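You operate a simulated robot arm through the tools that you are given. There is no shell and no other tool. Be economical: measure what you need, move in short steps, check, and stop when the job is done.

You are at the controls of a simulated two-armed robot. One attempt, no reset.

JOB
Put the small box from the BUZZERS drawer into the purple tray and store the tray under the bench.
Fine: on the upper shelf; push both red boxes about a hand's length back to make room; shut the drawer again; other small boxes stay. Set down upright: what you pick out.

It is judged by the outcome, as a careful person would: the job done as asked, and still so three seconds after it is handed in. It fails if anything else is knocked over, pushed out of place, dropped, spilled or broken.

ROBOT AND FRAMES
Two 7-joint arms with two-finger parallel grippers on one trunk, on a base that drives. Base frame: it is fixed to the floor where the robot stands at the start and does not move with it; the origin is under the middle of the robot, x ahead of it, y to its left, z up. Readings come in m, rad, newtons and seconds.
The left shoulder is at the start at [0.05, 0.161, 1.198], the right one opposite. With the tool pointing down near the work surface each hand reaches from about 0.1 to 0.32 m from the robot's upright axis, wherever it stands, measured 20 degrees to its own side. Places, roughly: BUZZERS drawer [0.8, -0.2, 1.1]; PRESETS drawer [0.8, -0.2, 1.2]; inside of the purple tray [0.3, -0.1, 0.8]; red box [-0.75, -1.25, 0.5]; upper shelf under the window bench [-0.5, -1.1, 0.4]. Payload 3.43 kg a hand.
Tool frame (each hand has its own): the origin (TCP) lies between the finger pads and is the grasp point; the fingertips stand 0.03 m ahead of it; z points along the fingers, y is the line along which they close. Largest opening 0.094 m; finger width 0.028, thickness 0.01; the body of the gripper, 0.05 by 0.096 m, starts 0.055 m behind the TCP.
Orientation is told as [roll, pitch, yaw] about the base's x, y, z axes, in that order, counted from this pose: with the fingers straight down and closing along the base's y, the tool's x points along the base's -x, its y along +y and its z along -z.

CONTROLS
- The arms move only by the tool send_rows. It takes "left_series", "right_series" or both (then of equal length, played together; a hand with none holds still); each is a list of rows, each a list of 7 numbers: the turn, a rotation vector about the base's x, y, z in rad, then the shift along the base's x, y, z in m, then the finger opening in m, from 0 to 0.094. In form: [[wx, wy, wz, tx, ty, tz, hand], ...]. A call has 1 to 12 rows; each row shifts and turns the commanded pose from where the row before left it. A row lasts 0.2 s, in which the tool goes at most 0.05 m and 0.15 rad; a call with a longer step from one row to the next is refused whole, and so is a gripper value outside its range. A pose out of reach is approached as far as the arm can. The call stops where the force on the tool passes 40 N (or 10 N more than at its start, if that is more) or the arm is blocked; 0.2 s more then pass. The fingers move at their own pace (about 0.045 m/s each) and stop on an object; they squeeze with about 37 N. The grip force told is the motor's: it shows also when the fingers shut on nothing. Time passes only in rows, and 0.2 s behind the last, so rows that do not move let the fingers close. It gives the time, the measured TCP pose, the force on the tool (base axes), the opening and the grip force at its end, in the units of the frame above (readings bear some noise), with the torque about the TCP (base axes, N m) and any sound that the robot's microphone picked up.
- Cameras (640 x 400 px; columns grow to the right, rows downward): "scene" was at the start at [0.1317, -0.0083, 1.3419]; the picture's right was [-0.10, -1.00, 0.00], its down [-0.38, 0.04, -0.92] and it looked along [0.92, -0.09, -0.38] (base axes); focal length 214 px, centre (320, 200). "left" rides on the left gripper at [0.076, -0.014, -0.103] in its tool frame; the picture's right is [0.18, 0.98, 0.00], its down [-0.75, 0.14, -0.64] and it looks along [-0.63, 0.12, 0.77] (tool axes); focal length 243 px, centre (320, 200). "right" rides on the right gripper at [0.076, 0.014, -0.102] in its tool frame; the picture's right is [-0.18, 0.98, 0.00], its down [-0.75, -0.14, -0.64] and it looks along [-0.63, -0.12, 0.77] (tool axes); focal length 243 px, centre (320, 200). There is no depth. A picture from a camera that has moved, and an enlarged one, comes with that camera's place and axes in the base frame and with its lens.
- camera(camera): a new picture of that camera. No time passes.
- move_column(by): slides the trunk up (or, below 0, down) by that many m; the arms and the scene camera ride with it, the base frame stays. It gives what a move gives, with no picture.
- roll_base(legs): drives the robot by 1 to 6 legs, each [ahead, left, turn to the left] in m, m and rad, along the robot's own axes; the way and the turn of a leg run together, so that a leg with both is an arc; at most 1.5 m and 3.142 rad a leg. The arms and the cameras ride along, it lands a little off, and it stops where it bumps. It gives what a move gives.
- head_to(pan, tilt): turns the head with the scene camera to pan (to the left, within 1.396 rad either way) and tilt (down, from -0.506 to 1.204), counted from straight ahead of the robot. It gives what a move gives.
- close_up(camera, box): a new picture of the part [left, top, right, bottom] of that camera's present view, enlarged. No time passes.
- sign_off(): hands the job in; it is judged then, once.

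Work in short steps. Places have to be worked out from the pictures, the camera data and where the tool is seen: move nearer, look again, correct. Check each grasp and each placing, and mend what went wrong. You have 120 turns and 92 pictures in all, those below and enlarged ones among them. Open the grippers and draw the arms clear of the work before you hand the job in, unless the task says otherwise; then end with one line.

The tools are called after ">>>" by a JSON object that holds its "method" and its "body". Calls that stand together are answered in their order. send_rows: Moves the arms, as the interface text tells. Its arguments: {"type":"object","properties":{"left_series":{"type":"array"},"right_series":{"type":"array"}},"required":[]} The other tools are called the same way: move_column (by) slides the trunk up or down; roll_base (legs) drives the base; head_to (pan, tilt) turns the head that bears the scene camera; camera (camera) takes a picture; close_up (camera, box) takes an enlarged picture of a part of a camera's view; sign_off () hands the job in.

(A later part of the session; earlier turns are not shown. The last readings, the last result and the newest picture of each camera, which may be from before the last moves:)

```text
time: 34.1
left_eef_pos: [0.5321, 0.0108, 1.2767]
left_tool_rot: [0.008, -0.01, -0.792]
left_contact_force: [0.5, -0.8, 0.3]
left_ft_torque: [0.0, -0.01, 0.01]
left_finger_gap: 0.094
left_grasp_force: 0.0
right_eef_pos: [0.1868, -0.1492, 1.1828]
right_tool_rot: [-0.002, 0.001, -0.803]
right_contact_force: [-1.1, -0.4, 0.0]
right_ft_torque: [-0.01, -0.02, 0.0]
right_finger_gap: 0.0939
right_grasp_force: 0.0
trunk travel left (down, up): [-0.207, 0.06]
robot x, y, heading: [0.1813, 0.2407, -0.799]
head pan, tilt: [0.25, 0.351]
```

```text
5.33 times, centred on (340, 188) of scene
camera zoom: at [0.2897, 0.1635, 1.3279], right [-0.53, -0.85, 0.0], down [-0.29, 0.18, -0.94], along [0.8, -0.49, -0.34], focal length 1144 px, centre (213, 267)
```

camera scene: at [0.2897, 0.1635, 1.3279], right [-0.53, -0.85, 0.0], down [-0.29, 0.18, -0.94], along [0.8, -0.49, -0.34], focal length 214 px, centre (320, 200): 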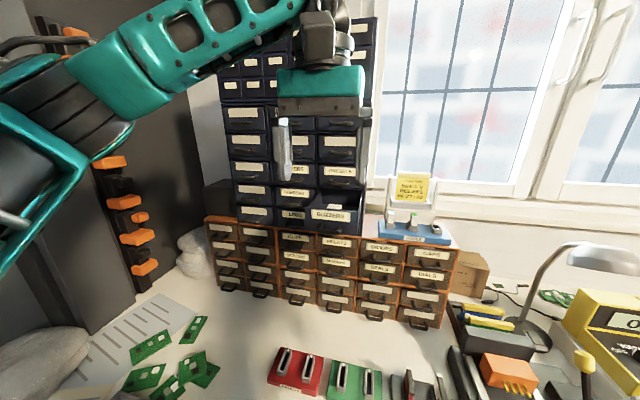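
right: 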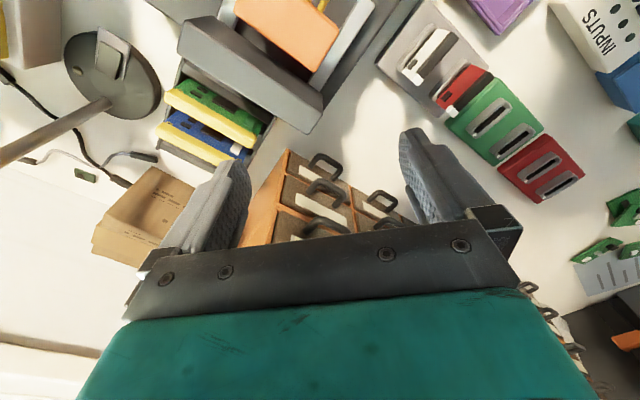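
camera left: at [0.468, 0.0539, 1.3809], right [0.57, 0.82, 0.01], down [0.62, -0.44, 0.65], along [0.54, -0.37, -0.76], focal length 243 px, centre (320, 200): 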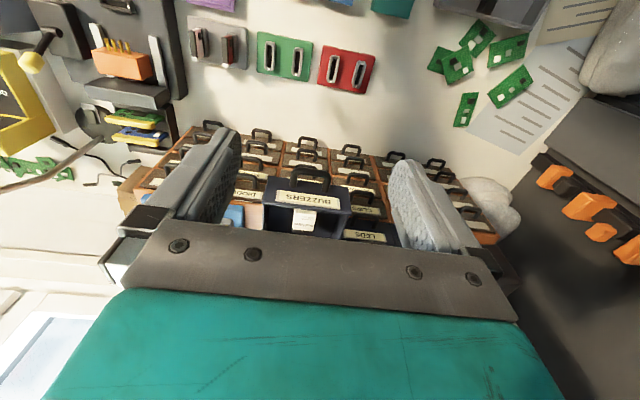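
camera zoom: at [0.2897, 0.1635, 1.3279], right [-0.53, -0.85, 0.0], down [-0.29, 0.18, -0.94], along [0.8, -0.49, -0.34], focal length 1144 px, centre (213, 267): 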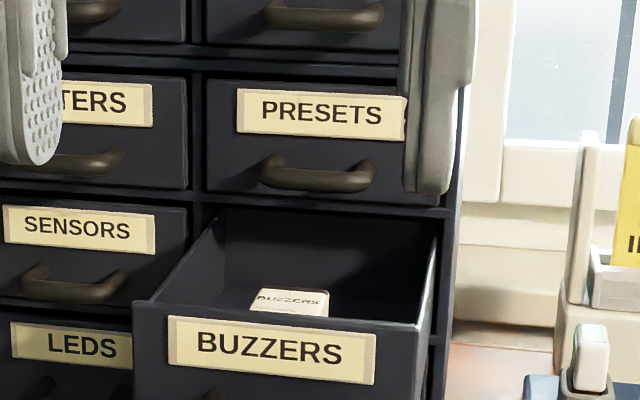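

One box, ~3 cm wide, label up; centre est. (0.653,-0.098), top z≈1.145. I tilt the hand slightly back for clearance and move above it, fingers at 0.06.

>>> {"method": "send_rows", "body": {"left_series": [[-0.0717, -0.0697, 0, 0, 0, 0, 0.07], [-0.0717, -0.0697, 0, 0.01, -0.01, 0, 0.065], [0, 0, 0, 0.02, -0.018, -0.012, 0.065], [0, 0, 0, 0.02, -0.018, -0.012, 0.065], [0, 0, 0, 0.02, -0.018, -0.012, 0.065], [0, 0, 0, 0.02, -0.018, -0.012, 0.065], [0, 0, 0, 0.018, -0.016, -0.005, 0.065], [0, 0, 0, 0, 0, 0, 0.065]]}}

>>> {"method": "camera", "body": {"camera": "left"}}

>>> {"method": "close_up", "body": {"camera": "scene", "box": [240, 120, 400, 220]}}

```text
time: 35.9
left_eef_pos: [0.6411, -0.0877, 1.225]
left_tool_rot: [0.007, -0.213, -0.788]
left_contact_force: [0.2, -0.2, 1.0]
left_ft_torque: [0.0, -0.03, 0.01]
left_finger_gap: 0.0648
left_grasp_force: 0.1
right_eef_pos: [0.1861, -0.1491, 1.1821]
right_tool_rot: [-0.001, 0.001, -0.804]
right_contact_force: [0.1, -0.4, 0.5]
right_ft_torque: [-0.01, 0.01, 0.0]
right_finger_gap: 0.0939
right_grasp_force: 0.1
trunk travel left (down, up): [-0.207, 0.06]
robot x, y, heading: [0.183, 0.2405, -0.8]
head pan, tilt: [0.25, 0.351]
```

```text
61 pictures are left
camera left: at [0.5637, -0.0305, 1.3103], right [0.57, 0.82, -0.03], down [0.52, -0.33, 0.79], along [0.64, -0.47, -0.62], focal length 243 px, centre (320, 200)
```

left: 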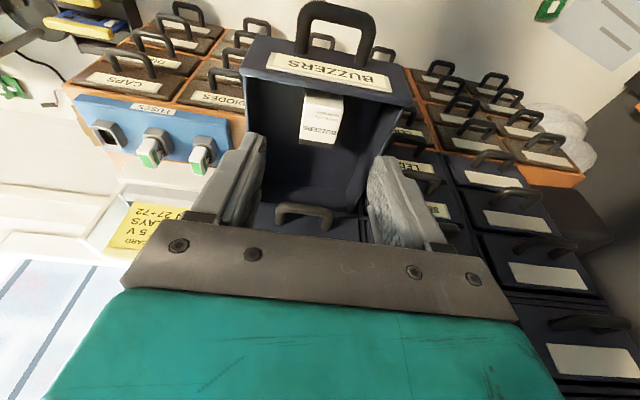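

```text
4.00 times, centred on (320, 170) of scene
camera zoom: at [0.2897, 0.1638, 1.328], right [-0.53, -0.85, 0.0], down [-0.29, 0.18, -0.94], along [0.8, -0.49, -0.34], focal length 858 px, centre (320, 320)
```

zoom: 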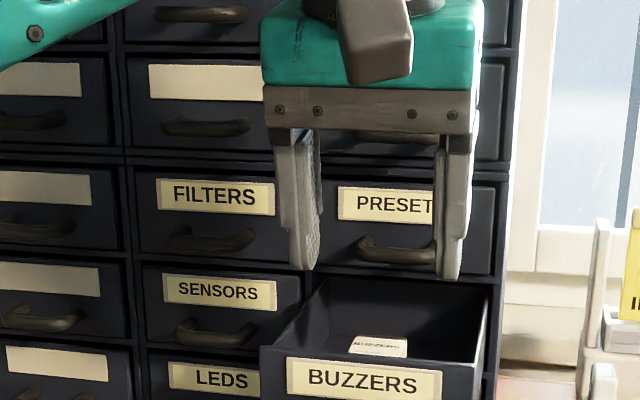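

Box spans roughly (0.636,-0.085)–(0.671,-0.114), laterally centred under the fingers. Move 1.5 cm forward and descend to z≈1.137.

>>> {"method": "send_rows", "body": {"left_series": [[0, 0, 0, 0.0055, -0.0055, -0.012, 0.065], [0, 0, 0, 0.0055, -0.0055, -0.02, 0.065], [0, 0, 0, 0, 0, -0.02, 0.065], [0, 0, 0, 0, 0, -0.02, 0.065], [0, 0, 0, 0, 0, -0.015, 0.065], [0, 0, 0, 0, 0, 0, 0.065]]}}

>>> {"method": "camera", "body": {"camera": "left"}}

>>> {"method": "close_up", "body": {"camera": "scene", "box": [240, 120, 400, 220]}}

```text
time: 37.3
left_eef_pos: [0.6528, -0.0977, 1.137]
left_tool_rot: [0.006, -0.213, -0.789]
left_contact_force: [0.4, -0.1, 0.9]
left_ft_torque: [-0.07, 0.04, -0.02]
left_finger_gap: 0.0649
left_grasp_force: 0.1
right_eef_pos: [0.185, -0.1492, 1.1817]
right_tool_rot: [-0.001, 0.002, -0.804]
right_contact_force: [0.7, -0.5, 0.3]
right_ft_torque: [0.0, -0.02, -0.04]
right_finger_gap: 0.094
right_grasp_force: 0.1
trunk travel left (down, up): [-0.207, 0.06]
robot x, y, heading: [0.1867, 0.2411, -0.802]
head pan, tilt: [0.25, 0.351]
```

```text
59 pictures are left
camera left: at [0.574, -0.0413, 1.2236], right [0.57, 0.82, -0.03], down [0.52, -0.33, 0.79], along [0.64, -0.47, -0.61], focal length 243 px, centre (320, 200)
```

left: 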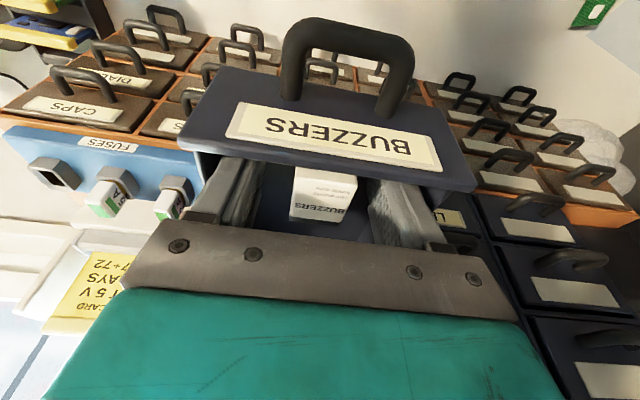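

```text
4.00 times, centred on (320, 170) of scene
camera zoom: at [0.2896, 0.1637, 1.328], right [-0.53, -0.85, 0.0], down [-0.29, 0.18, -0.94], along [0.8, -0.49, -0.34], focal length 858 px, centre (320, 320)
```

zoom: 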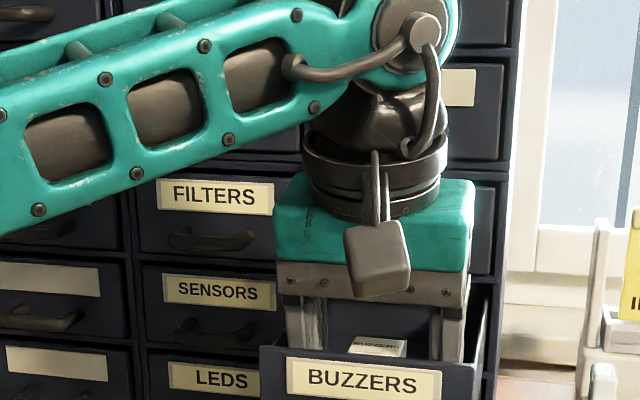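

Box sits between the fingers, TCP over its middle. Close.

>>> {"method": "send_rows", "body": {"left_series": [[0, 0, 0, 0, 0, 0, 0.04], [0, 0, 0, 0, 0, 0, 0.02], [0, 0, 0, 0, 0, 0, 0.0], [0, 0, 0, 0, 0, 0, 0.0], [0, 0, 0, 0, 0, 0, 0.0]]}}

>>> {"method": "camera", "body": {"camera": "left"}}

```text
time: 38.5
left_eef_pos: [0.6531, -0.0985, 1.1379]
left_tool_rot: [0.007, -0.212, -0.789]
left_contact_force: [-0.6, -0.8, 1.2]
left_ft_torque: [-0.06, 0.05, -0.02]
left_finger_gap: 0.0333
left_grasp_force: 36.9
right_eef_pos: [0.1866, -0.1493, 1.1829]
right_tool_rot: [-0.002, 0.003, -0.803]
right_contact_force: [-0.5, -0.5, -0.7]
right_ft_torque: [0.0, 0.02, 0.02]
right_finger_gap: 0.0943
right_grasp_force: 0.0
trunk travel left (down, up): [-0.207, 0.06]
robot x, y, heading: [0.1816, 0.2436, -0.796]
head pan, tilt: [0.25, 0.351]
```

```text
57 pictures are left
camera left: at [0.574, -0.0413, 1.2235], right [0.57, 0.82, -0.03], down [0.52, -0.33, 0.79], along [0.64, -0.47, -0.62], focal length 243 px, centre (320, 200)
```

left: 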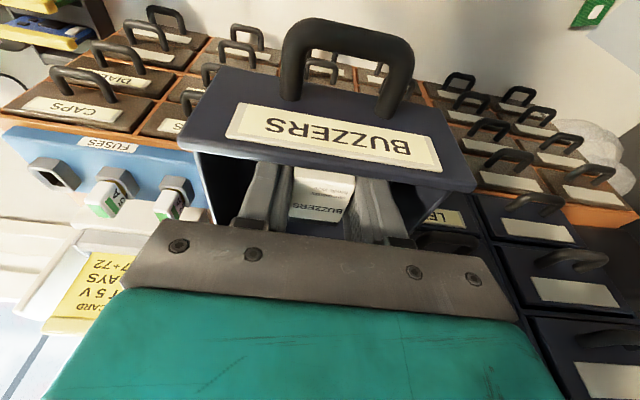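

Gripped at 0.033 m. Lift straight up 0.1 and back toward the robot.

>>> {"method": "send_rows", "body": {"left_series": [[0, 0, 0, 0, 0, 0.02, 0.0], [0, 0, 0, 0, 0, 0.03, 0.0], [0, 0, 0, 0, 0, 0.03, 0.0], [0, 0, 0, 0, 0, 0.03, 0.0], [0, 0, 0, -0.02, 0.02, 0.01, 0.0], [0, 0, 0, -0.03, 0.03, 0, 0.0], [0, 0, 0, -0.03, 0.03, 0, 0.0], [0, 0, 0, -0.03, 0.03, 0, 0.0]]}}

>>> {"method": "head_to", "body": {"pan": -0.15, "tilt": 1.0}}

>>> {"method": "camera", "body": {"camera": "scene"}}

>>> {"method": "camera", "body": {"camera": "left"}}

```text
time: 40.3
left_eef_pos: [0.5416, 0.0124, 1.2568]
left_tool_rot: [0.007, -0.214, -0.79]
left_contact_force: [0.3, 0.8, -1.6]
left_ft_torque: [0.0, 0.0, 0.01]
left_finger_gap: 0.0333
left_grasp_force: 37.0
right_eef_pos: [0.184, -0.1498, 1.1823]
right_tool_rot: [-0.001, 0.0, -0.805]
right_contact_force: [-0.7, -0.3, -0.7]
right_ft_torque: [-0.02, 0.03, -0.01]
right_finger_gap: 0.0943
right_grasp_force: 0.0
trunk travel left (down, up): [-0.207, 0.06]
robot x, y, heading: [0.1805, 0.2386, -0.804]
head pan, tilt: [0.25, 0.351]
```

```text
time: 41.4
left_eef_pos: [0.541, 0.0109, 1.2577]
left_tool_rot: [0.007, -0.213, -0.789]
left_contact_force: [-0.5, 0.4, 0.0]
left_ft_torque: [-0.02, 0.02, 0.0]
left_finger_gap: 0.0333
left_grasp_force: 36.7
right_eef_pos: [0.1861, -0.1504, 1.1825]
right_tool_rot: [-0.001, 0.002, -0.805]
right_contact_force: [-0.6, -0.5, -0.3]
right_ft_torque: [-0.02, -0.01, 0.02]
right_finger_gap: 0.0941
right_grasp_force: 0.1
trunk travel left (down, up): [-0.207, 0.06]
robot x, y, heading: [0.184, 0.241, -0.804]
head pan, tilt: [-0.15, 1.0]
```

```text
56 pictures are left
camera scene: at [0.2509, 0.1558, 1.2732], right [-0.81, -0.58, 0.0], down [-0.49, 0.69, -0.54], along [0.31, -0.44, -0.84], focal length 214 px, centre (320, 200)
```

scene: 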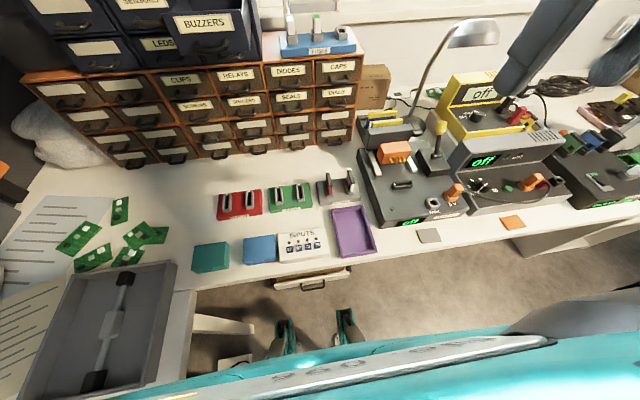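

```text
55 pictures are left
camera left: at [0.4645, 0.0684, 1.343], right [0.57, 0.82, -0.03], down [0.52, -0.33, 0.79], along [0.64, -0.47, -0.62], focal length 243 px, centre (320, 200)
```

left: 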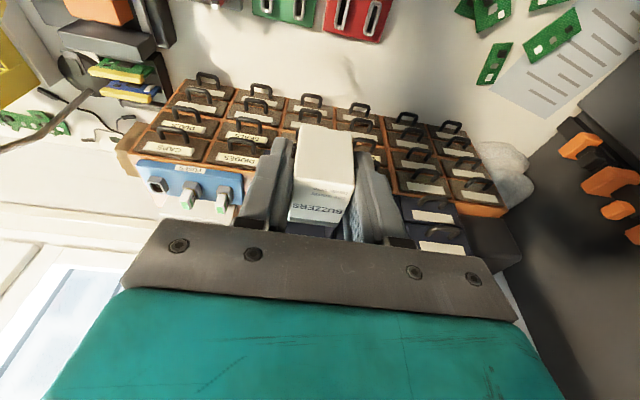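

Box is held upright (hand pitch −0.21 to be kept). Tray centre is ~(0.315,-0.084), on the robot's right; I drive right 0.25 m so the left hand can reach it.

>>> {"method": "roll_base", "body": {"legs": [[-0.015, 0, 0], [0, -0.26, 0]]}}

>>> {"method": "camera", "body": {"camera": "scene"}}

```text
time: 44.6
left_eef_pos: [0.3451, -0.1571, 1.2577]
left_tool_rot: [0.008, -0.212, -0.789]
left_contact_force: [0.1, 0.3, -1.1]
left_ft_torque: [-0.05, 0.01, 0.0]
left_finger_gap: 0.0336
left_grasp_force: 37.4
right_eef_pos: [-0.012, -0.3195, 1.1814]
right_tool_rot: [-0.003, 0.002, -0.804]
right_contact_force: [-0.4, -0.3, -0.1]
right_ft_torque: [-0.02, 0.03, 0.02]
right_finger_gap: 0.0939
right_grasp_force: 0.0
trunk travel left (down, up): [-0.207, 0.06]
robot x, y, heading: [-0.0088, 0.0692, -0.805]
head pan, tilt: [-0.15, 1.0]
```

```text
54 pictures are left
camera scene: at [0.0538, -0.0135, 1.2732], right [-0.82, -0.58, 0.0], down [-0.49, 0.69, -0.54], along [0.31, -0.44, -0.84], focal length 214 px, centre (320, 200)
```

scene: 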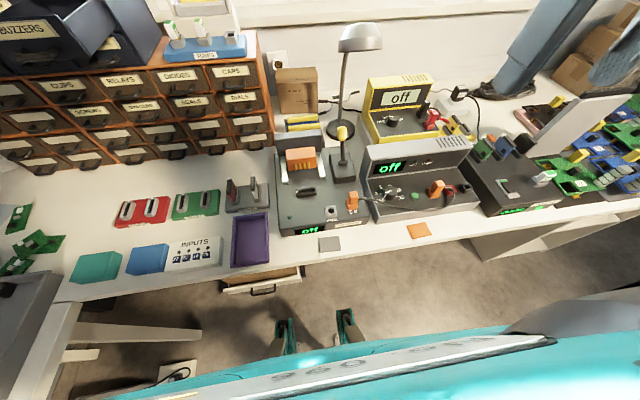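

Tray recomputed at (0.317,-0.082). Move the box over it and down to z≈0.95.

>>> {"method": "send_rows", "body": {"left_series": [[0, 0, 0, -0.007, 0.018, -0.02, 0.0], [0, 0, 0, -0.007, 0.019, -0.03, 0.0], [0, 0, 0, -0.007, 0.019, -0.04, 0.0], [0, 0, 0, -0.007, 0.019, -0.04, 0.0], [0, 0, 0, 0, 0, -0.045, 0.0], [0, 0, 0, 0, 0, -0.045, 0.0], [0, 0, 0, 0, 0, -0.045, 0.0], [0, 0, 0, 0, 0, -0.04, 0.0], [0, 0, 0, 0, 0, 0, 0.0]]}}

>>> {"method": "camera", "body": {"camera": "scene"}}

>>> {"method": "camera", "body": {"camera": "left"}}

```text
time: 46.6
left_eef_pos: [0.3174, -0.0833, 0.952]
left_tool_rot: [0.004, -0.213, -0.788]
left_contact_force: [-0.2, 0.4, -0.3]
left_ft_torque: [-0.01, 0.02, 0.02]
left_finger_gap: 0.0334
left_grasp_force: 36.5
right_eef_pos: [-0.011, -0.3184, 1.1824]
right_tool_rot: [-0.001, 0.001, -0.804]
right_contact_force: [0.0, -0.7, 0.6]
right_ft_torque: [0.01, -0.01, 0.01]
right_finger_gap: 0.094
right_grasp_force: 0.1
trunk travel left (down, up): [-0.207, 0.06]
robot x, y, heading: [-0.0148, 0.0701, -0.803]
head pan, tilt: [-0.15, 1.0]
```

```text
53 pictures are left
camera scene: at [0.0539, -0.0133, 1.2732], right [-0.82, -0.58, 0.0], down [-0.49, 0.69, -0.54], along [0.31, -0.44, -0.84], focal length 214 px, centre (320, 200)
```

scene: 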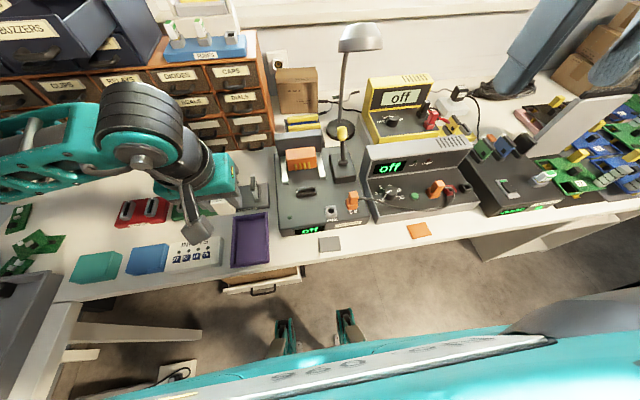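

```text
52 pictures are left
camera left: at [0.2394, -0.0254, 1.0375], right [0.57, 0.82, -0.03], down [0.52, -0.33, 0.79], along [0.64, -0.47, -0.62], focal length 243 px, centre (320, 200)
```

left: 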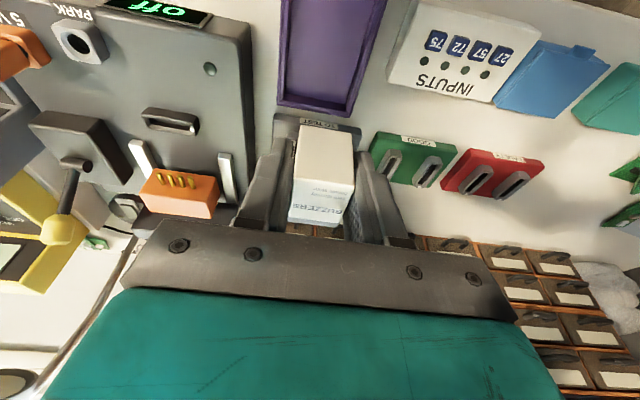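

Box is above the tray. Shift 1 cm deeper and lower to z≈0.815, then look.

>>> {"method": "send_rows", "body": {"left_series": [[0, 0, 0, 0.004, -0.004, -0.035, 0.0], [0, 0, 0, 0.003, -0.003, -0.035, 0.0], [0, 0, 0, 0, 0, -0.035, 0.0], [0, 0, 0, 0, 0, -0.025, 0.0], [0, 0, 0, 0, 0, -0.007, 0.0], [0, 0, 0, 0, 0, 0, 0.0]]}}

>>> {"method": "camera", "body": {"camera": "left"}}

>>> {"method": "close_up", "body": {"camera": "scene", "box": [160, 160, 320, 300]}}

```text
time: 48.0
left_eef_pos: [0.325, -0.0898, 0.8148]
left_tool_rot: [0.006, -0.214, -0.792]
left_contact_force: [0.3, 0.3, -0.2]
left_ft_torque: [-0.02, -0.05, 0.0]
left_finger_gap: 0.0335
left_grasp_force: 37.2
right_eef_pos: [-0.0112, -0.3181, 1.1821]
right_tool_rot: [-0.001, 0.002, -0.805]
right_contact_force: [-0.5, -0.4, -0.5]
right_ft_torque: [0.02, -0.01, 0.0]
right_finger_gap: 0.0939
right_grasp_force: 0.1
trunk travel left (down, up): [-0.207, 0.06]
robot x, y, heading: [-0.0153, 0.0716, -0.804]
head pan, tilt: [-0.15, 1.0]
```

```text
51 pictures are left
camera left: at [0.2465, -0.0332, 0.9009], right [0.57, 0.82, -0.03], down [0.52, -0.33, 0.79], along [0.64, -0.47, -0.62], focal length 243 px, centre (320, 200)
```

left: 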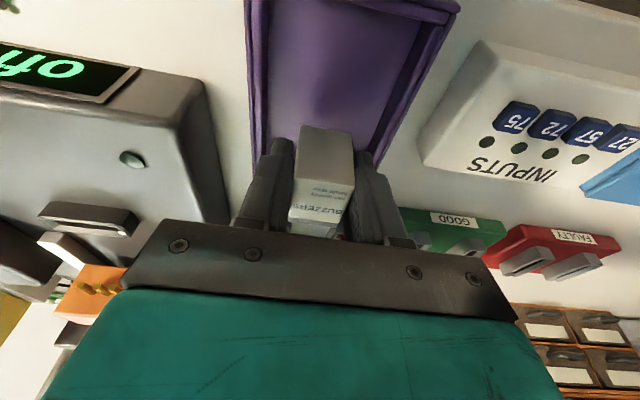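

```text
2.86 times, centred on (240, 230) of scene
camera zoom: at [0.054, -0.0133, 1.2732], right [-0.82, -0.58, 0.0], down [-0.49, 0.69, -0.54], along [0.31, -0.44, -0.84], focal length 613 px, centre (549, 114)
```

zoom: 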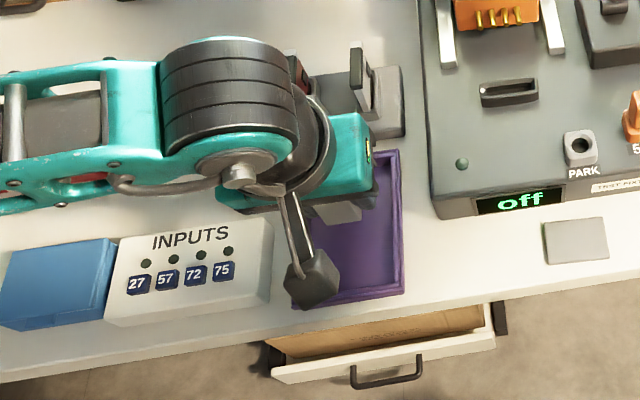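

Fingers fit centrally between the tray's rims. Lower slowly until contact.

>>> {"method": "send_rows", "body": {"left_series": [[0, 0, 0, 0, 0, -0.006, 0.0], [0, 0, 0, 0, 0, -0.005, 0.0], [0, 0, 0, 0, 0, -0.004, 0.0], [0, 0, 0, 0, 0, -0.003, 0.0], [0, 0, 0, 0, 0, 0, 0.0]]}}

```text
time: 49.2
left_eef_pos: [0.3248, -0.0883, 0.7958]
left_tool_rot: [0.006, -0.212, -0.789]
left_contact_force: [-0.2, 1.3, -1.2]
left_ft_torque: [0.01, -0.01, 0.01]
left_finger_gap: 0.0335
left_grasp_force: 36.3
right_eef_pos: [-0.0108, -0.3184, 1.1814]
right_tool_rot: [-0.003, 0.001, -0.805]
right_contact_force: [0.8, -0.6, 0.7]
right_ft_torque: [0.01, 0.0, 0.03]
right_finger_gap: 0.094
right_grasp_force: 0.0
trunk travel left (down, up): [-0.207, 0.06]
robot x, y, heading: [-0.0096, 0.071, -0.8]
head pan, tilt: [-0.15, 1.0]
```

No contact yet at z=0.796; continue in 3 mm steps.

>>> {"method": "send_rows", "body": {"left_series": [[0, 0, 0, 0, 0, -0.003, 0.0], [0, 0, 0, 0, 0, -0.003, 0.0], [0, 0, 0, 0, 0, -0.003, 0.0], [0, 0, 0, 0, 0, 0, 0.0]]}}

>>> {"method": "camera", "body": {"camera": "left"}}

```text
time: 50.2
left_eef_pos: [0.3245, -0.0893, 0.7888]
left_tool_rot: [0.007, -0.212, -0.787]
left_contact_force: [0.3, 0.0, -0.2]
left_ft_torque: [-0.03, -0.02, 0.01]
left_finger_gap: 0.0332
left_grasp_force: 36.7
right_eef_pos: [-0.0112, -0.3188, 1.1821]
right_tool_rot: [0.0, 0.003, -0.803]
right_contact_force: [1.1, 0.0, 0.0]
right_ft_torque: [0.0, 0.01, 0.0]
right_finger_gap: 0.0937
right_grasp_force: 0.1
trunk travel left (down, up): [-0.207, 0.06]
robot x, y, heading: [-0.0119, 0.0727, -0.804]
head pan, tilt: [-0.15, 1.0]
```

```text
49 pictures are left
camera left: at [0.2464, -0.0324, 0.8736], right [0.57, 0.82, -0.03], down [0.52, -0.33, 0.79], along [0.64, -0.47, -0.62], focal length 243 px, centre (320, 200)
```

left: 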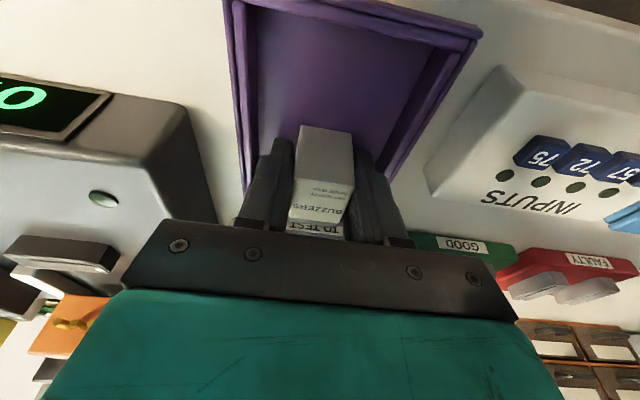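

Still free, fingers inside the tray. Continue down.

>>> {"method": "send_rows", "body": {"left_series": [[0, 0, 0, 0, 0, -0.003, 0.0], [0, 0, 0, 0, 0, -0.003, 0.0], [0, 0, 0, 0, 0, -0.003, 0.0], [0, 0, 0, 0, 0, -0.003, 0.0], [0, 0, 0, 0, 0, 0, 0.0]]}}

```text
time: 50.9
left_eef_pos: [0.3243, -0.0905, 0.7861]
left_tool_rot: [0.003, -0.222, -0.79]
left_contact_force: [-1.7, 6.6, 18.9]
left_ft_torque: [0.25, 0.27, -0.11]
left_finger_gap: 0.0334
left_grasp_force: 37.1
right_eef_pos: [-0.0115, -0.3184, 1.1818]
right_tool_rot: [-0.003, 0.003, -0.803]
right_contact_force: [0.5, 0.1, 0.4]
right_ft_torque: [0.05, -0.01, 0.03]
right_finger_gap: 0.0938
right_grasp_force: 0.0
trunk travel left (down, up): [-0.207, 0.06]
robot x, y, heading: [-0.0101, 0.0733, -0.801]
head pan, tilt: [-0.15, 1.0]
stopped in row 3 (left hand): the force on the tool passed its limit at 45 N (the readings are from after the stop); the commanded pose is now the measured one
```

Contact: the box stands on the tray floor. Ease up, open the fingers only to 0.046 (rims are near), lift.

>>> {"method": "send_rows", "body": {"left_series": [[0, 0, 0, 0, 0, 0.001, 0.03], [0, 0, 0, 0, 0, 0, 0.042], [0, 0, 0, 0, 0, 0, 0.046], [0, 0, 0, 0, 0, 0.01, 0.046], [0, 0, 0, 0, 0, 0.02, 0.046], [0, 0, 0, 0, 0, 0.03, 0.046], [0, 0, 0, 0, 0, 0.04, 0.046], [0, 0, 0, 0, 0, 0.045, 0.05], [0, 0, 0, 0, 0, 0.045, 0.05]]}}

>>> {"method": "camera", "body": {"camera": "left"}}

```text
time: 52.9
left_eef_pos: [0.3246, -0.0894, 0.9773]
left_tool_rot: [0.005, -0.218, -0.79]
left_contact_force: [0.4, -0.6, -0.3]
left_ft_torque: [-0.02, 0.02, -0.01]
left_finger_gap: 0.0502
left_grasp_force: 0.0
right_eef_pos: [-0.0104, -0.3184, 1.1818]
right_tool_rot: [-0.001, 0.001, -0.805]
right_contact_force: [0.0, 0.4, 0.5]
right_ft_torque: [0.04, -0.02, 0.0]
right_finger_gap: 0.0941
right_grasp_force: 0.0
trunk travel left (down, up): [-0.207, 0.06]
robot x, y, heading: [-0.01, 0.0697, -0.802]
head pan, tilt: [-0.15, 1.0]
```

```text
48 pictures are left
camera left: at [0.2457, -0.0328, 1.0623], right [0.57, 0.82, -0.03], down [0.52, -0.33, 0.79], along [0.64, -0.47, -0.61], focal length 243 px, centre (320, 200)
```

left: 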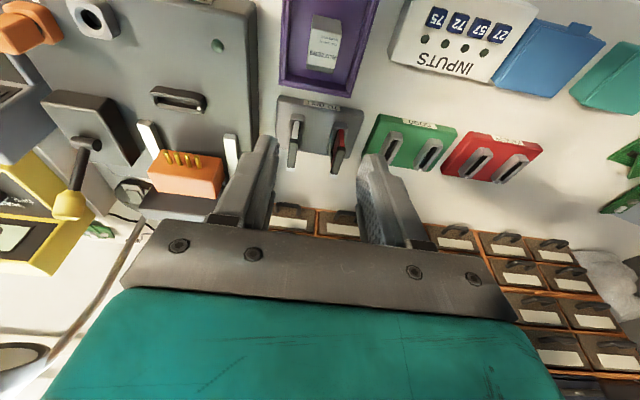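

The box stands upright in the tray's far half. Next, shut the drawer: point the left hand forward again (closed) while lifting, then drive back left.

>>> {"method": "send_rows", "body": {"left_series": [[0, 0, 0, 0, 0, 0.045, 0.0], [-0.105, -0.102, 0, 0.004, -0.004, 0.02, 0.0], [-0.105, -0.102, 0, 0.004, -0.004, 0.02, 0.0], [-0.105, -0.102, 0, 0.006, -0.006, 0.02, 0.0], [-0.105, -0.102, 0, 0.006, -0.006, 0.02, 0.0], [-0.105, -0.102, 0, 0.006, -0.006, 0.02, 0.0], [-0.105, -0.102, 0, 0.006, -0.006, 0.02, 0.0], [-0.105, -0.102, 0, 0.006, -0.006, 0.01, 0.0], [0, 0, 0, 0, 0, 0, 0]]}}

>>> {"method": "roll_base", "body": {"legs": [[0, 0.24, 0]]}}

>>> {"method": "head_to", "body": {"pan": 0.25, "tilt": 0.35}}

>>> {"method": "camera", "body": {"camera": "left"}}

```text
time: 54.9
left_eef_pos: [0.3686, -0.149, 1.1567]
left_tool_rot: [-0.023, -1.244, -0.766]
left_contact_force: [0.2, 0.0, -0.3]
left_ft_torque: [0.01, 0.01, 0.01]
left_finger_gap: 0.0001
left_grasp_force: 33.1
left hand out of reach, approached as far as the arm can: row 6, 7, 8
right_eef_pos: [-0.0122, -0.3185, 1.1817]
right_tool_rot: [-0.001, 0.001, -0.804]
right_contact_force: [0.5, 0.8, -0.3]
right_ft_torque: [0.03, 0.01, 0.01]
right_finger_gap: 0.0939
right_grasp_force: 0.0
trunk travel left (down, up): [-0.207, 0.06]
robot x, y, heading: [-0.0148, 0.072, -0.803]
head pan, tilt: [-0.15, 1.0]
```

```text
time: 57.6
left_eef_pos: [0.5405, 0.019, 1.1553]
left_tool_rot: [-0.024, -1.244, -0.765]
left_contact_force: [0.4, 0.2, 0.1]
left_ft_torque: [0.01, 0.01, 0.02]
left_finger_gap: 0.0
left_grasp_force: 32.4
right_eef_pos: [0.162, -0.1508, 1.1833]
right_tool_rot: [-0.002, 0.001, -0.802]
right_contact_force: [0.1, -0.1, 0.5]
right_ft_torque: [0.0, -0.02, 0.04]
right_finger_gap: 0.094
right_grasp_force: 0.0
trunk travel left (down, up): [-0.207, 0.06]
robot x, y, heading: [0.1604, 0.2368, -0.803]
head pan, tilt: [-0.15, 1.0]
```

```text
time: 58.6
left_eef_pos: [0.5403, 0.02, 1.1559]
left_tool_rot: [-0.024, -1.243, -0.764]
left_contact_force: [-0.3, -0.4, -0.2]
left_ft_torque: [0.03, 0.04, 0.0]
left_finger_gap: 0.0002
left_grasp_force: 33.0
right_eef_pos: [0.1615, -0.1523, 1.1829]
right_tool_rot: [-0.002, 0.002, -0.801]
right_contact_force: [0.2, 0.0, 1.5]
right_ft_torque: [-0.03, 0.0, 0.02]
right_finger_gap: 0.094
right_grasp_force: 0.0
trunk travel left (down, up): [-0.207, 0.06]
robot x, y, heading: [0.1594, 0.2393, -0.802]
head pan, tilt: [0.25, 0.351]
```

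```text
47 pictures are left
camera left: at [0.4455, 0.0939, 1.1188], right [0.65, 0.73, -0.18], down [-0.15, 0.36, 0.92], along [0.74, -0.57, 0.35], focal length 243 px, centre (320, 200)
```

left: 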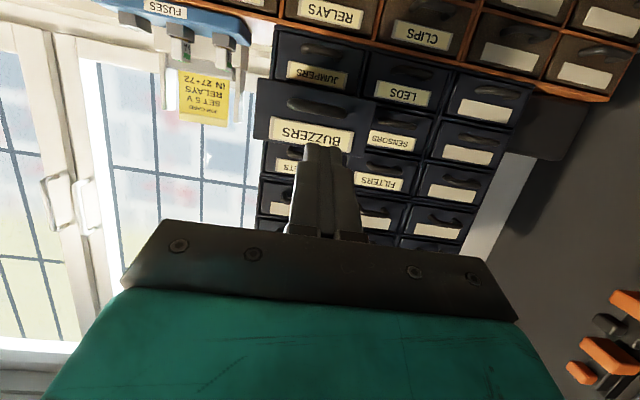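

Hand is aligned with the BUZZERS front (0.11 ahead). Nudge the base forward, then push in.

>>> {"method": "roll_base", "body": {"legs": [[0.018, 0, 0]]}}

>>> {"method": "send_rows", "body": {"left_series": [[0, 0, 0, 0.017, -0.017, 0, 0.0], [0, 0, 0, 0.017, -0.017, 0, 0.0], [0, 0, 0, 0.007, -0.008, 0, 0.0], [0, 0, 0, 0.007, -0.008, 0, 0.0], [0, 0, 0, 0.01, -0.01, 0, 0.0], [0, 0, 0, 0.01, -0.01, 0, 0.0], [0, 0, 0, 0.01, -0.01, 0, 0.0]]}}

>>> {"method": "camera", "body": {"camera": "left"}}

```text
time: 59.6
left_eef_pos: [0.5522, 0.0074, 1.1559]
left_tool_rot: [-0.026, -1.244, -0.763]
left_contact_force: [0.3, 0.0, -0.4]
left_ft_torque: [0.01, 0.02, -0.01]
left_finger_gap: 0.0
left_grasp_force: 33.4
right_eef_pos: [0.1729, -0.1626, 1.1826]
right_tool_rot: [-0.002, 0.003, -0.802]
right_contact_force: [0.1, -0.4, 0.4]
right_ft_torque: [0.0, -0.01, 0.01]
right_finger_gap: 0.0939
right_grasp_force: 0.0
trunk travel left (down, up): [-0.207, 0.06]
robot x, y, heading: [0.1705, 0.2286, -0.8]
head pan, tilt: [0.25, 0.351]
stopped in leg 1: the robot was blocked; the commanded pose is now the measured one
```

```text
time: 61.2
left_eef_pos: [0.6307, -0.0732, 1.1549]
left_tool_rot: [-0.022, -1.242, -0.766]
left_contact_force: [-0.5, 0.1, -0.4]
left_ft_torque: [0.01, -0.01, 0.01]
left_finger_gap: 0.0
left_grasp_force: 33.1
right_eef_pos: [0.1734, -0.1639, 1.1828]
right_tool_rot: [-0.002, 0.002, -0.802]
right_contact_force: [0.0, -0.9, -0.7]
right_ft_torque: [0.06, 0.01, 0.04]
right_finger_gap: 0.0938
right_grasp_force: 0.1
trunk travel left (down, up): [-0.207, 0.06]
robot x, y, heading: [0.1706, 0.2276, -0.797]
head pan, tilt: [0.25, 0.351]
```

```text
46 pictures are left
camera left: at [0.5356, 0.002, 1.119], right [0.65, 0.73, -0.18], down [-0.15, 0.36, 0.92], along [0.74, -0.57, 0.35], focal length 243 px, centre (320, 200)
```

left: 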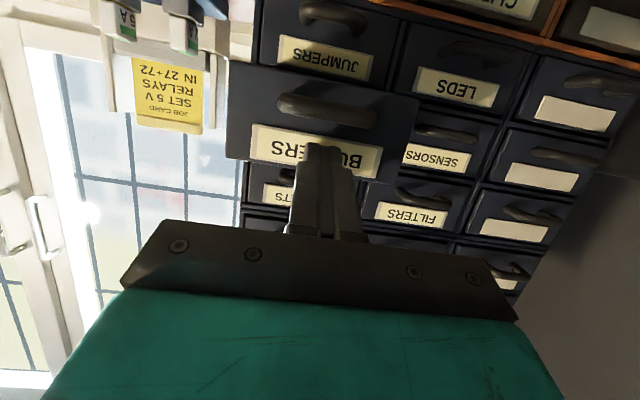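

The tips are on the label and pushing without resistance. Continue pushing in.

>>> {"method": "send_rows", "body": {"left_series": [[0, 0, 0, 0.01, -0.01, 0, 0.0], [0, 0, 0, 0.01, -0.01, 0, 0.0], [0, 0, 0, 0.01, -0.01, 0, 0.0], [0, 0, 0, 0.01, -0.01, 0, 0.0], [0, 0, 0, 0.007, -0.007, 0, 0.0], [0, 0, 0, 0.007, -0.007, 0, 0.0], [0, 0, 0, 0.005, -0.005, 0, 0.0], [0, 0, 0, 0.004, -0.004, 0, 0.0]]}}

>>> {"method": "camera", "body": {"camera": "left"}}

>>> {"method": "close_up", "body": {"camera": "scene", "box": [240, 140, 440, 265]}}

```text
time: 63.0
left_eef_pos: [0.693, -0.136, 1.1564]
left_tool_rot: [-0.025, -1.243, -0.765]
left_contact_force: [-0.1, 0.1, 0.5]
left_ft_torque: [-0.03, -0.01, -0.02]
left_finger_gap: 0.0003
left_grasp_force: 33.4
right_eef_pos: [0.1719, -0.1636, 1.1817]
right_tool_rot: [-0.001, 0.002, -0.803]
right_contact_force: [-0.5, -0.3, -1.3]
right_ft_torque: [0.01, 0.0, 0.02]
right_finger_gap: 0.0941
right_grasp_force: 0.0
trunk travel left (down, up): [-0.207, 0.06]
robot x, y, heading: [0.1688, 0.2291, -0.804]
head pan, tilt: [0.25, 0.351]
```

```text
45 pictures are left
camera left: at [0.5975, -0.0609, 1.1192], right [0.65, 0.73, -0.18], down [-0.15, 0.36, 0.92], along [0.74, -0.57, 0.35], focal length 243 px, centre (320, 200)
```

left: 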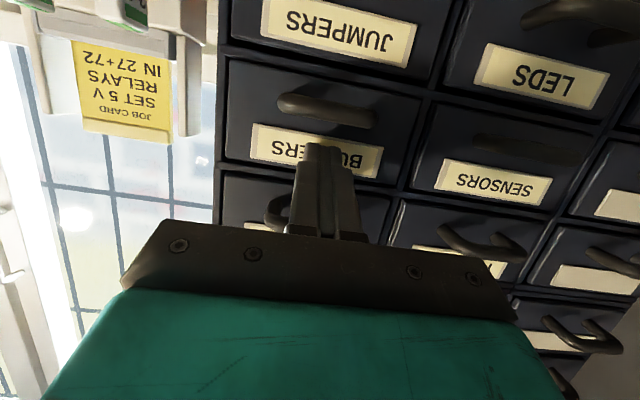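

```text
3.20 times, centred on (340, 202) of scene
camera zoom: at [0.2764, 0.1501, 1.328], right [-0.52, -0.85, 0.0], down [-0.29, 0.18, -0.94], along [0.8, -0.49, -0.34], focal length 686 px, centre (256, 192)
```

zoom: 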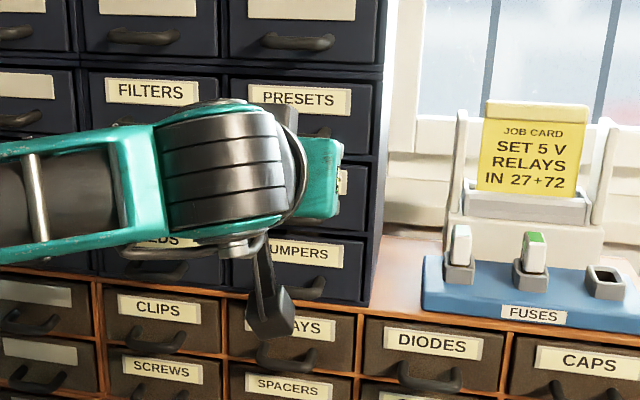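

Nearly flush. Push the last bit in small steps until it meets resistance.

>>> {"method": "send_rows", "body": {"left_series": [[0, 0, 0, 0.003, -0.003, 0, 0.0], [0, 0, 0, 0.003, -0.003, 0, 0.0], [0, 0, 0, 0.003, -0.003, 0, 0.0], [0, 0, 0, 0.003, -0.003, 0, 0.0], [0, 0, 0, 0, 0, 0, 0.0]]}}

```text
time: 63.6
left_eef_pos: [0.6939, -0.1354, 1.1559]
left_tool_rot: [-0.027, -1.239, -0.764]
left_contact_force: [-13.7, 19.9, 2.8]
left_ft_torque: [-0.03, -0.13, 0.22]
left_finger_gap: 0.0
left_grasp_force: 32.9
right_eef_pos: [0.1721, -0.1599, 1.1824]
right_tool_rot: [-0.002, -0.002, -0.8]
right_contact_force: [-0.4, 0.1, 0.0]
right_ft_torque: [0.02, -0.03, -0.01]
right_finger_gap: 0.094
right_grasp_force: 0.1
trunk travel left (down, up): [-0.207, 0.06]
robot x, y, heading: [0.1705, 0.2282, -0.805]
head pan, tilt: [0.25, 0.351]
stopped in row 2 (left hand): the force on the tool passed its limit at 44 N (the readings are from after the stop); the commanded pose is now the measured one
```

Drawer is shut (hard stop at the closed position). Retract the hand and drive back right to the tray.

>>> {"method": "send_rows", "body": {"left_series": [[0, 0, 0, -0.02, 0.02, 0, 0.0], [0, 0, 0, -0.03, 0.03, 0.0, 0.03], [0, 0, 0, -0.03, 0.03, 0.0, 0.05], [0, 0, 0, -0.03, 0.03, 0.0, 0.05], [0.086, 0.083, 0, -0.02, 0.02, 0, 0.05], [0.086, 0.083, 0, -0.01, 0.01, 0, 0.05], [0.086, 0.083, 0, 0, 0, 0, 0.05]]}}

>>> {"method": "close_up", "body": {"camera": "scene", "box": [240, 140, 440, 265]}}

>>> {"method": "roll_base", "body": {"legs": [[-0.015, 0, 0], [0, -0.26, 0]]}}

>>> {"method": "head_to", "body": {"pan": 0.1, "tilt": 1.0}}

>>> {"method": "camera", "body": {"camera": "left"}}

>>> {"method": "close_up", "body": {"camera": "scene", "box": [200, 160, 440, 310]}}

```text
time: 65.2
left_eef_pos: [0.556, 0.0006, 1.1535]
left_tool_rot: [-0.004, -0.873, -0.787]
left_contact_force: [0.1, 0.7, 0.9]
left_ft_torque: [0.01, 0.03, -0.02]
left_finger_gap: 0.05
left_grasp_force: 0.0
right_eef_pos: [0.1737, -0.1625, 1.1819]
right_tool_rot: [-0.001, 0.003, -0.799]
right_contact_force: [-0.6, 0.9, 0.4]
right_ft_torque: [-0.01, -0.03, 0.0]
right_finger_gap: 0.0941
right_grasp_force: 0.0
trunk travel left (down, up): [-0.207, 0.06]
robot x, y, heading: [0.1672, 0.2249, -0.799]
head pan, tilt: [0.25, 0.351]
```

```text
3.20 times, centred on (340, 202) of scene
camera zoom: at [0.2765, 0.1501, 1.3279], right [-0.52, -0.85, 0.0], down [-0.29, 0.18, -0.94], along [0.8, -0.49, -0.34], focal length 686 px, centre (256, 192)
```

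zoom: 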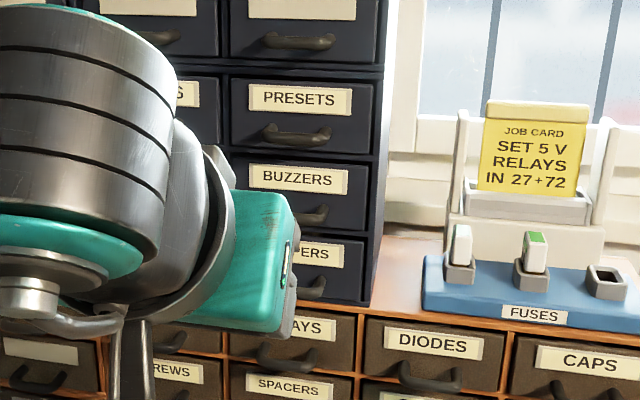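

```text
time: 68.4
left_eef_pos: [0.3592, -0.1686, 1.1526]
left_tool_rot: [-0.003, -0.878, -0.787]
left_contact_force: [-0.8, 0.1, 0.5]
left_ft_torque: [-0.02, 0.0, -0.02]
left_finger_gap: 0.0502
left_grasp_force: 0.1
right_eef_pos: [-0.0235, -0.3325, 1.1814]
right_tool_rot: [-0.003, 0.002, -0.801]
right_contact_force: [-0.3, -0.2, -0.5]
right_ft_torque: [-0.03, 0.03, -0.02]
right_finger_gap: 0.0939
right_grasp_force: 0.1
trunk travel left (down, up): [-0.207, 0.06]
robot x, y, heading: [-0.0267, 0.0573, -0.803]
head pan, tilt: [0.25, 0.351]
```

```text
time: 69.4
left_eef_pos: [0.3609, -0.1688, 1.1528]
left_tool_rot: [-0.006, -0.876, -0.783]
left_contact_force: [-0.2, 0.4, -0.2]
left_ft_torque: [0.0, -0.01, -0.02]
left_finger_gap: 0.05
left_grasp_force: 0.0
right_eef_pos: [-0.0218, -0.3312, 1.1815]
right_tool_rot: [-0.001, 0.003, -0.803]
right_contact_force: [0.5, -0.2, 0.5]
right_ft_torque: [0.01, -0.02, -0.02]
right_finger_gap: 0.0942
right_grasp_force: 0.1
trunk travel left (down, up): [-0.207, 0.06]
robot x, y, heading: [-0.0243, 0.058, -0.798]
head pan, tilt: [0.099, 1.0]
```

```text
42 pictures are left
camera left: at [0.2612, -0.089, 1.1619], right [0.61, 0.78, -0.14], down [0.09, 0.11, 0.99], along [0.78, -0.62, -0.01], focal length 243 px, centre (320, 200)
```

left: 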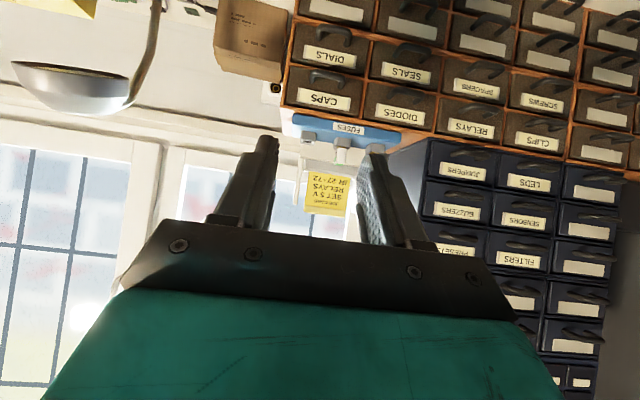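

```text
2.67 times, centred on (320, 235) of scene
camera zoom: at [0.055, -0.0145, 1.2732], right [-0.65, -0.76, 0.0], down [-0.64, 0.54, -0.54], along [0.41, -0.35, -0.84], focal length 572 px, centre (320, 107)
```

zoom: 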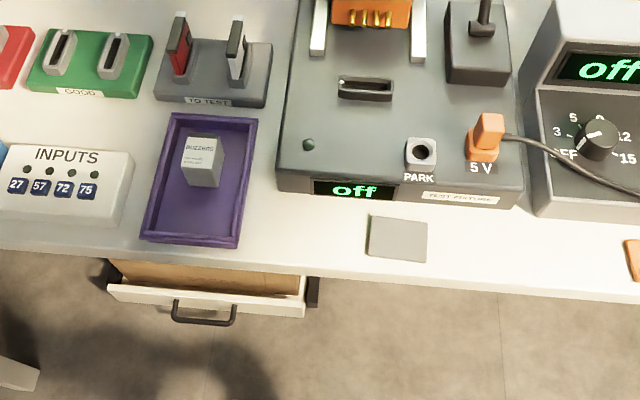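

Drawer is flush and box upright in the tray. Tray's near-right corner is ~(0.232,-0.072), right wall free on its outside; I'll grip the right wall near its front end with the pitched left hand. Approach above first.

>>> {"method": "send_rows", "body": {"left_series": [[0, 0, 0, -0.0136, 0.0103, -0.0366, 0.036], [0, 0, 0, -0.0136, 0.0103, -0.0366, 0.036], [0, 0, 0, -0.0136, 0.0103, -0.0366, 0.036], [0, 0, 0, -0.0136, 0.0103, -0.0366, 0.036], [0, 0, 0, -0.0136, 0.0103, -0.0366, 0.036], [0, 0, 0, -0.0136, 0.0103, -0.0366, 0.036], [0, 0, 0, -0.0136, 0.0103, -0.0366, 0.036], [0, 0, 0, -0.0136, 0.0103, -0.0366, 0.036], [0, 0, 0, 0, 0, 0, 0.036]]}}

>>> {"method": "camera", "body": {"camera": "left"}}

>>> {"method": "close_up", "body": {"camera": "scene", "box": [200, 160, 440, 310]}}

```text
time: 71.4
left_eef_pos: [0.2548, -0.097, 0.8577]
left_tool_rot: [-0.005, -0.875, -0.786]
left_contact_force: [-0.4, -0.1, 0.3]
left_ft_torque: [0.02, 0.0, 0.0]
left_finger_gap: 0.036
left_grasp_force: 0.1
left hand out of reach, approached as far as the arm can: row 3, 4
right_eef_pos: [-0.0226, -0.3317, 1.1817]
right_tool_rot: [-0.002, 0.002, -0.803]
right_contact_force: [-0.8, -0.6, 0.0]
right_ft_torque: [0.02, 0.02, 0.03]
right_finger_gap: 0.0938
right_grasp_force: 0.0
trunk travel left (down, up): [-0.207, 0.06]
robot x, y, heading: [-0.0237, 0.0566, -0.801]
head pan, tilt: [0.099, 1.0]
```

```text
40 pictures are left
camera left: at [0.1549, -0.0173, 0.8664], right [0.61, 0.78, -0.14], down [0.09, 0.11, 0.99], along [0.78, -0.62, -0.01], focal length 243 px, centre (320, 200)
```

left: 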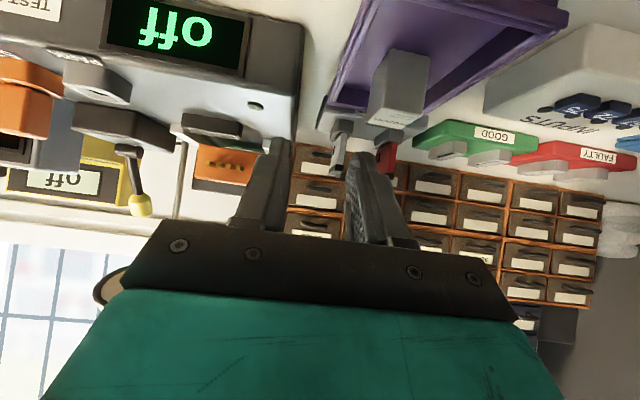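

```text
2.67 times, centred on (320, 235) of scene
camera zoom: at [0.0551, -0.0143, 1.2732], right [-0.65, -0.76, 0.0], down [-0.64, 0.54, -0.54], along [0.41, -0.35, -0.84], focal length 572 px, centre (320, 107)
```

zoom: 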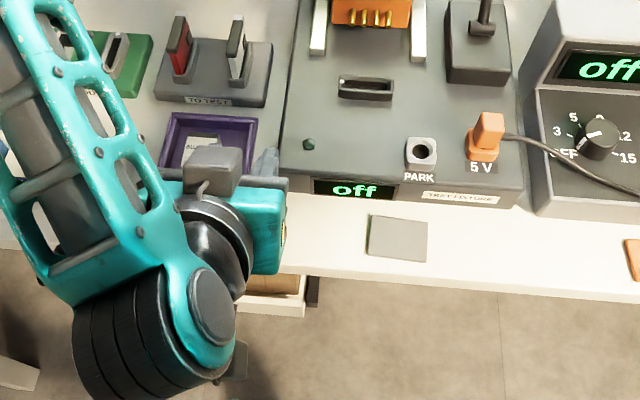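

Both views put the right wall through (0.254,-0.082) at the grip point. Shift ~1.5 cm and descend to z≈0.80, then check.

>>> {"method": "send_rows", "body": {"left_series": [[0, 0, 0, 0.0005, 0.007, 0, 0.036], [0, 0, 0, 0.0005, 0.007, -0.01, 0.036], [0, 0, 0, 0, 0, -0.025, 0.036], [0, 0, 0, 0, 0, -0.02, 0.036], [0, 0, 0, 0, 0, 0, 0.036]]}}

>>> {"method": "camera", "body": {"camera": "left"}}

>>> {"method": "close_up", "body": {"camera": "scene", "box": [230, 180, 350, 260]}}

```text
time: 72.6
left_eef_pos: [0.2416, -0.0973, 0.8137]
left_tool_rot: [-0.002, -0.874, -0.786]
left_contact_force: [0.4, 0.0, -0.3]
left_ft_torque: [-0.01, -0.03, -0.02]
left_finger_gap: 0.036
left_grasp_force: 0.1
left hand out of reach, approached as far as the arm can: row 3, 4
right_eef_pos: [-0.023, -0.3319, 1.1821]
right_tool_rot: [-0.001, 0.002, -0.803]
right_contact_force: [0.2, -0.1, 0.5]
right_ft_torque: [-0.01, 0.01, -0.02]
right_finger_gap: 0.0942
right_grasp_force: 0.1
trunk travel left (down, up): [-0.207, 0.06]
robot x, y, heading: [-0.0215, 0.0597, -0.801]
head pan, tilt: [0.099, 1.0]
```

```text
38 pictures are left
camera left: at [0.1425, -0.0184, 0.8237], right [0.61, 0.78, -0.14], down [0.09, 0.11, 0.99], along [0.78, -0.62, -0.01], focal length 243 px, centre (320, 200)
```

left: 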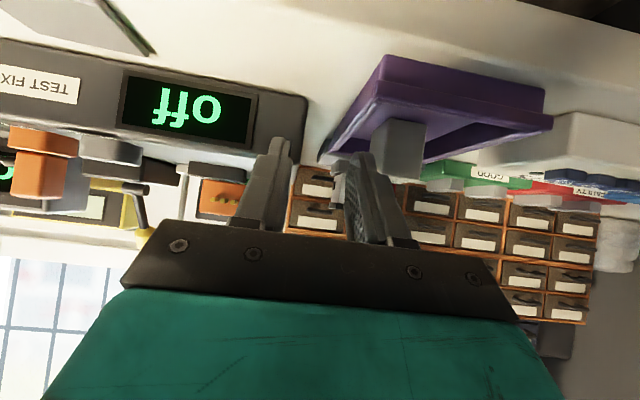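

```text
5.00 times, centred on (290, 220) of scene
camera zoom: at [0.0549, -0.0144, 1.2732], right [-0.65, -0.76, 0.0], down [-0.64, 0.54, -0.54], along [0.41, -0.35, -0.84], focal length 1072 px, centre (470, 100)
```

zoom: 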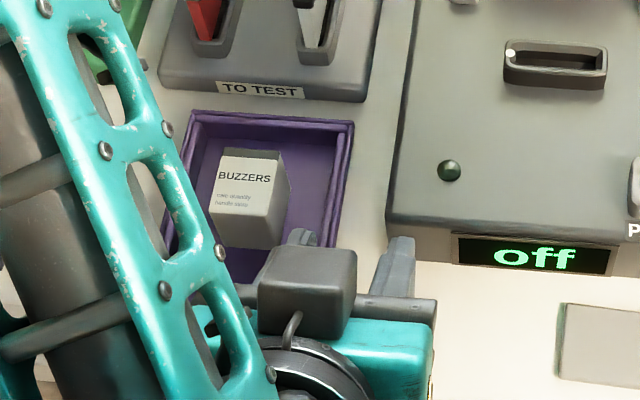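

The arm drifts right at its limit here. I lift and shift the base back/left a little so the tray sits at a more comfortable spot for the pitched hand.

>>> {"method": "send_rows", "body": {"left_series": [[0, 0, 0, 0, 0, 0.03, 0.036], [0, 0, 0, 0, 0, 0.03, 0.036]]}}

>>> {"method": "roll_base", "body": {"legs": [[-0.06, 0.03, 0]]}}

>>> {"method": "send_rows", "body": {"left_series": [[0, 0, 0, 0.01, -0.01, 0, 0.036], [0, 0, 0, 0.01, -0.01, 0, 0.036], [0, 0, 0, 0.01, -0.01, 0, 0.036], [0, 0, 0, 0, 0, 0, 0.036]]}}

```text
time: 73.2
left_eef_pos: [0.2437, -0.0984, 0.8752]
left_tool_rot: [-0.004, -0.875, -0.787]
left_contact_force: [0.5, -0.3, 0.4]
left_ft_torque: [0.02, 0.0, 0.03]
left_finger_gap: 0.036
left_grasp_force: 0.1
right_eef_pos: [-0.0231, -0.3319, 1.1811]
right_tool_rot: [-0.001, 0.001, -0.802]
right_contact_force: [-0.8, -0.7, 0.1]
right_ft_torque: [0.0, 0.0, 0.02]
right_finger_gap: 0.0939
right_grasp_force: 0.1
trunk travel left (down, up): [-0.207, 0.06]
robot x, y, heading: [-0.023, 0.0561, -0.798]
head pan, tilt: [0.099, 1.0]
```

```text
time: 74.2
left_eef_pos: [0.2224, -0.0337, 0.876]
left_tool_rot: [-0.004, -0.875, -0.785]
left_contact_force: [-0.2, -0.1, 0.4]
left_ft_torque: [-0.03, -0.03, -0.03]
left_finger_gap: 0.0362
left_grasp_force: 0.0
right_eef_pos: [-0.043, -0.2663, 1.1817]
right_tool_rot: [-0.003, 0.004, -0.805]
right_contact_force: [0.5, -0.8, -0.3]
right_ft_torque: [0.0, -0.01, 0.02]
right_finger_gap: 0.0941
right_grasp_force: 0.1
trunk travel left (down, up): [-0.207, 0.06]
robot x, y, heading: [-0.0433, 0.123, -0.803]
head pan, tilt: [0.099, 1.0]
```

```text
time: 75.2
left_eef_pos: [0.2529, -0.0645, 0.8752]
left_tool_rot: [-0.003, -0.878, -0.786]
left_contact_force: [0.4, 0.0, 0.6]
left_ft_torque: [0.0, 0.01, 0.0]
left_finger_gap: 0.0359
left_grasp_force: 0.0
right_eef_pos: [-0.0428, -0.2692, 1.1819]
right_tool_rot: [-0.001, 0.002, -0.803]
right_contact_force: [-0.3, -0.4, -0.1]
right_ft_torque: [0.01, -0.02, 0.03]
right_finger_gap: 0.0941
right_grasp_force: 0.0
trunk travel left (down, up): [-0.207, 0.06]
robot x, y, heading: [-0.0473, 0.1183, -0.806]
head pan, tilt: [0.099, 1.0]
```

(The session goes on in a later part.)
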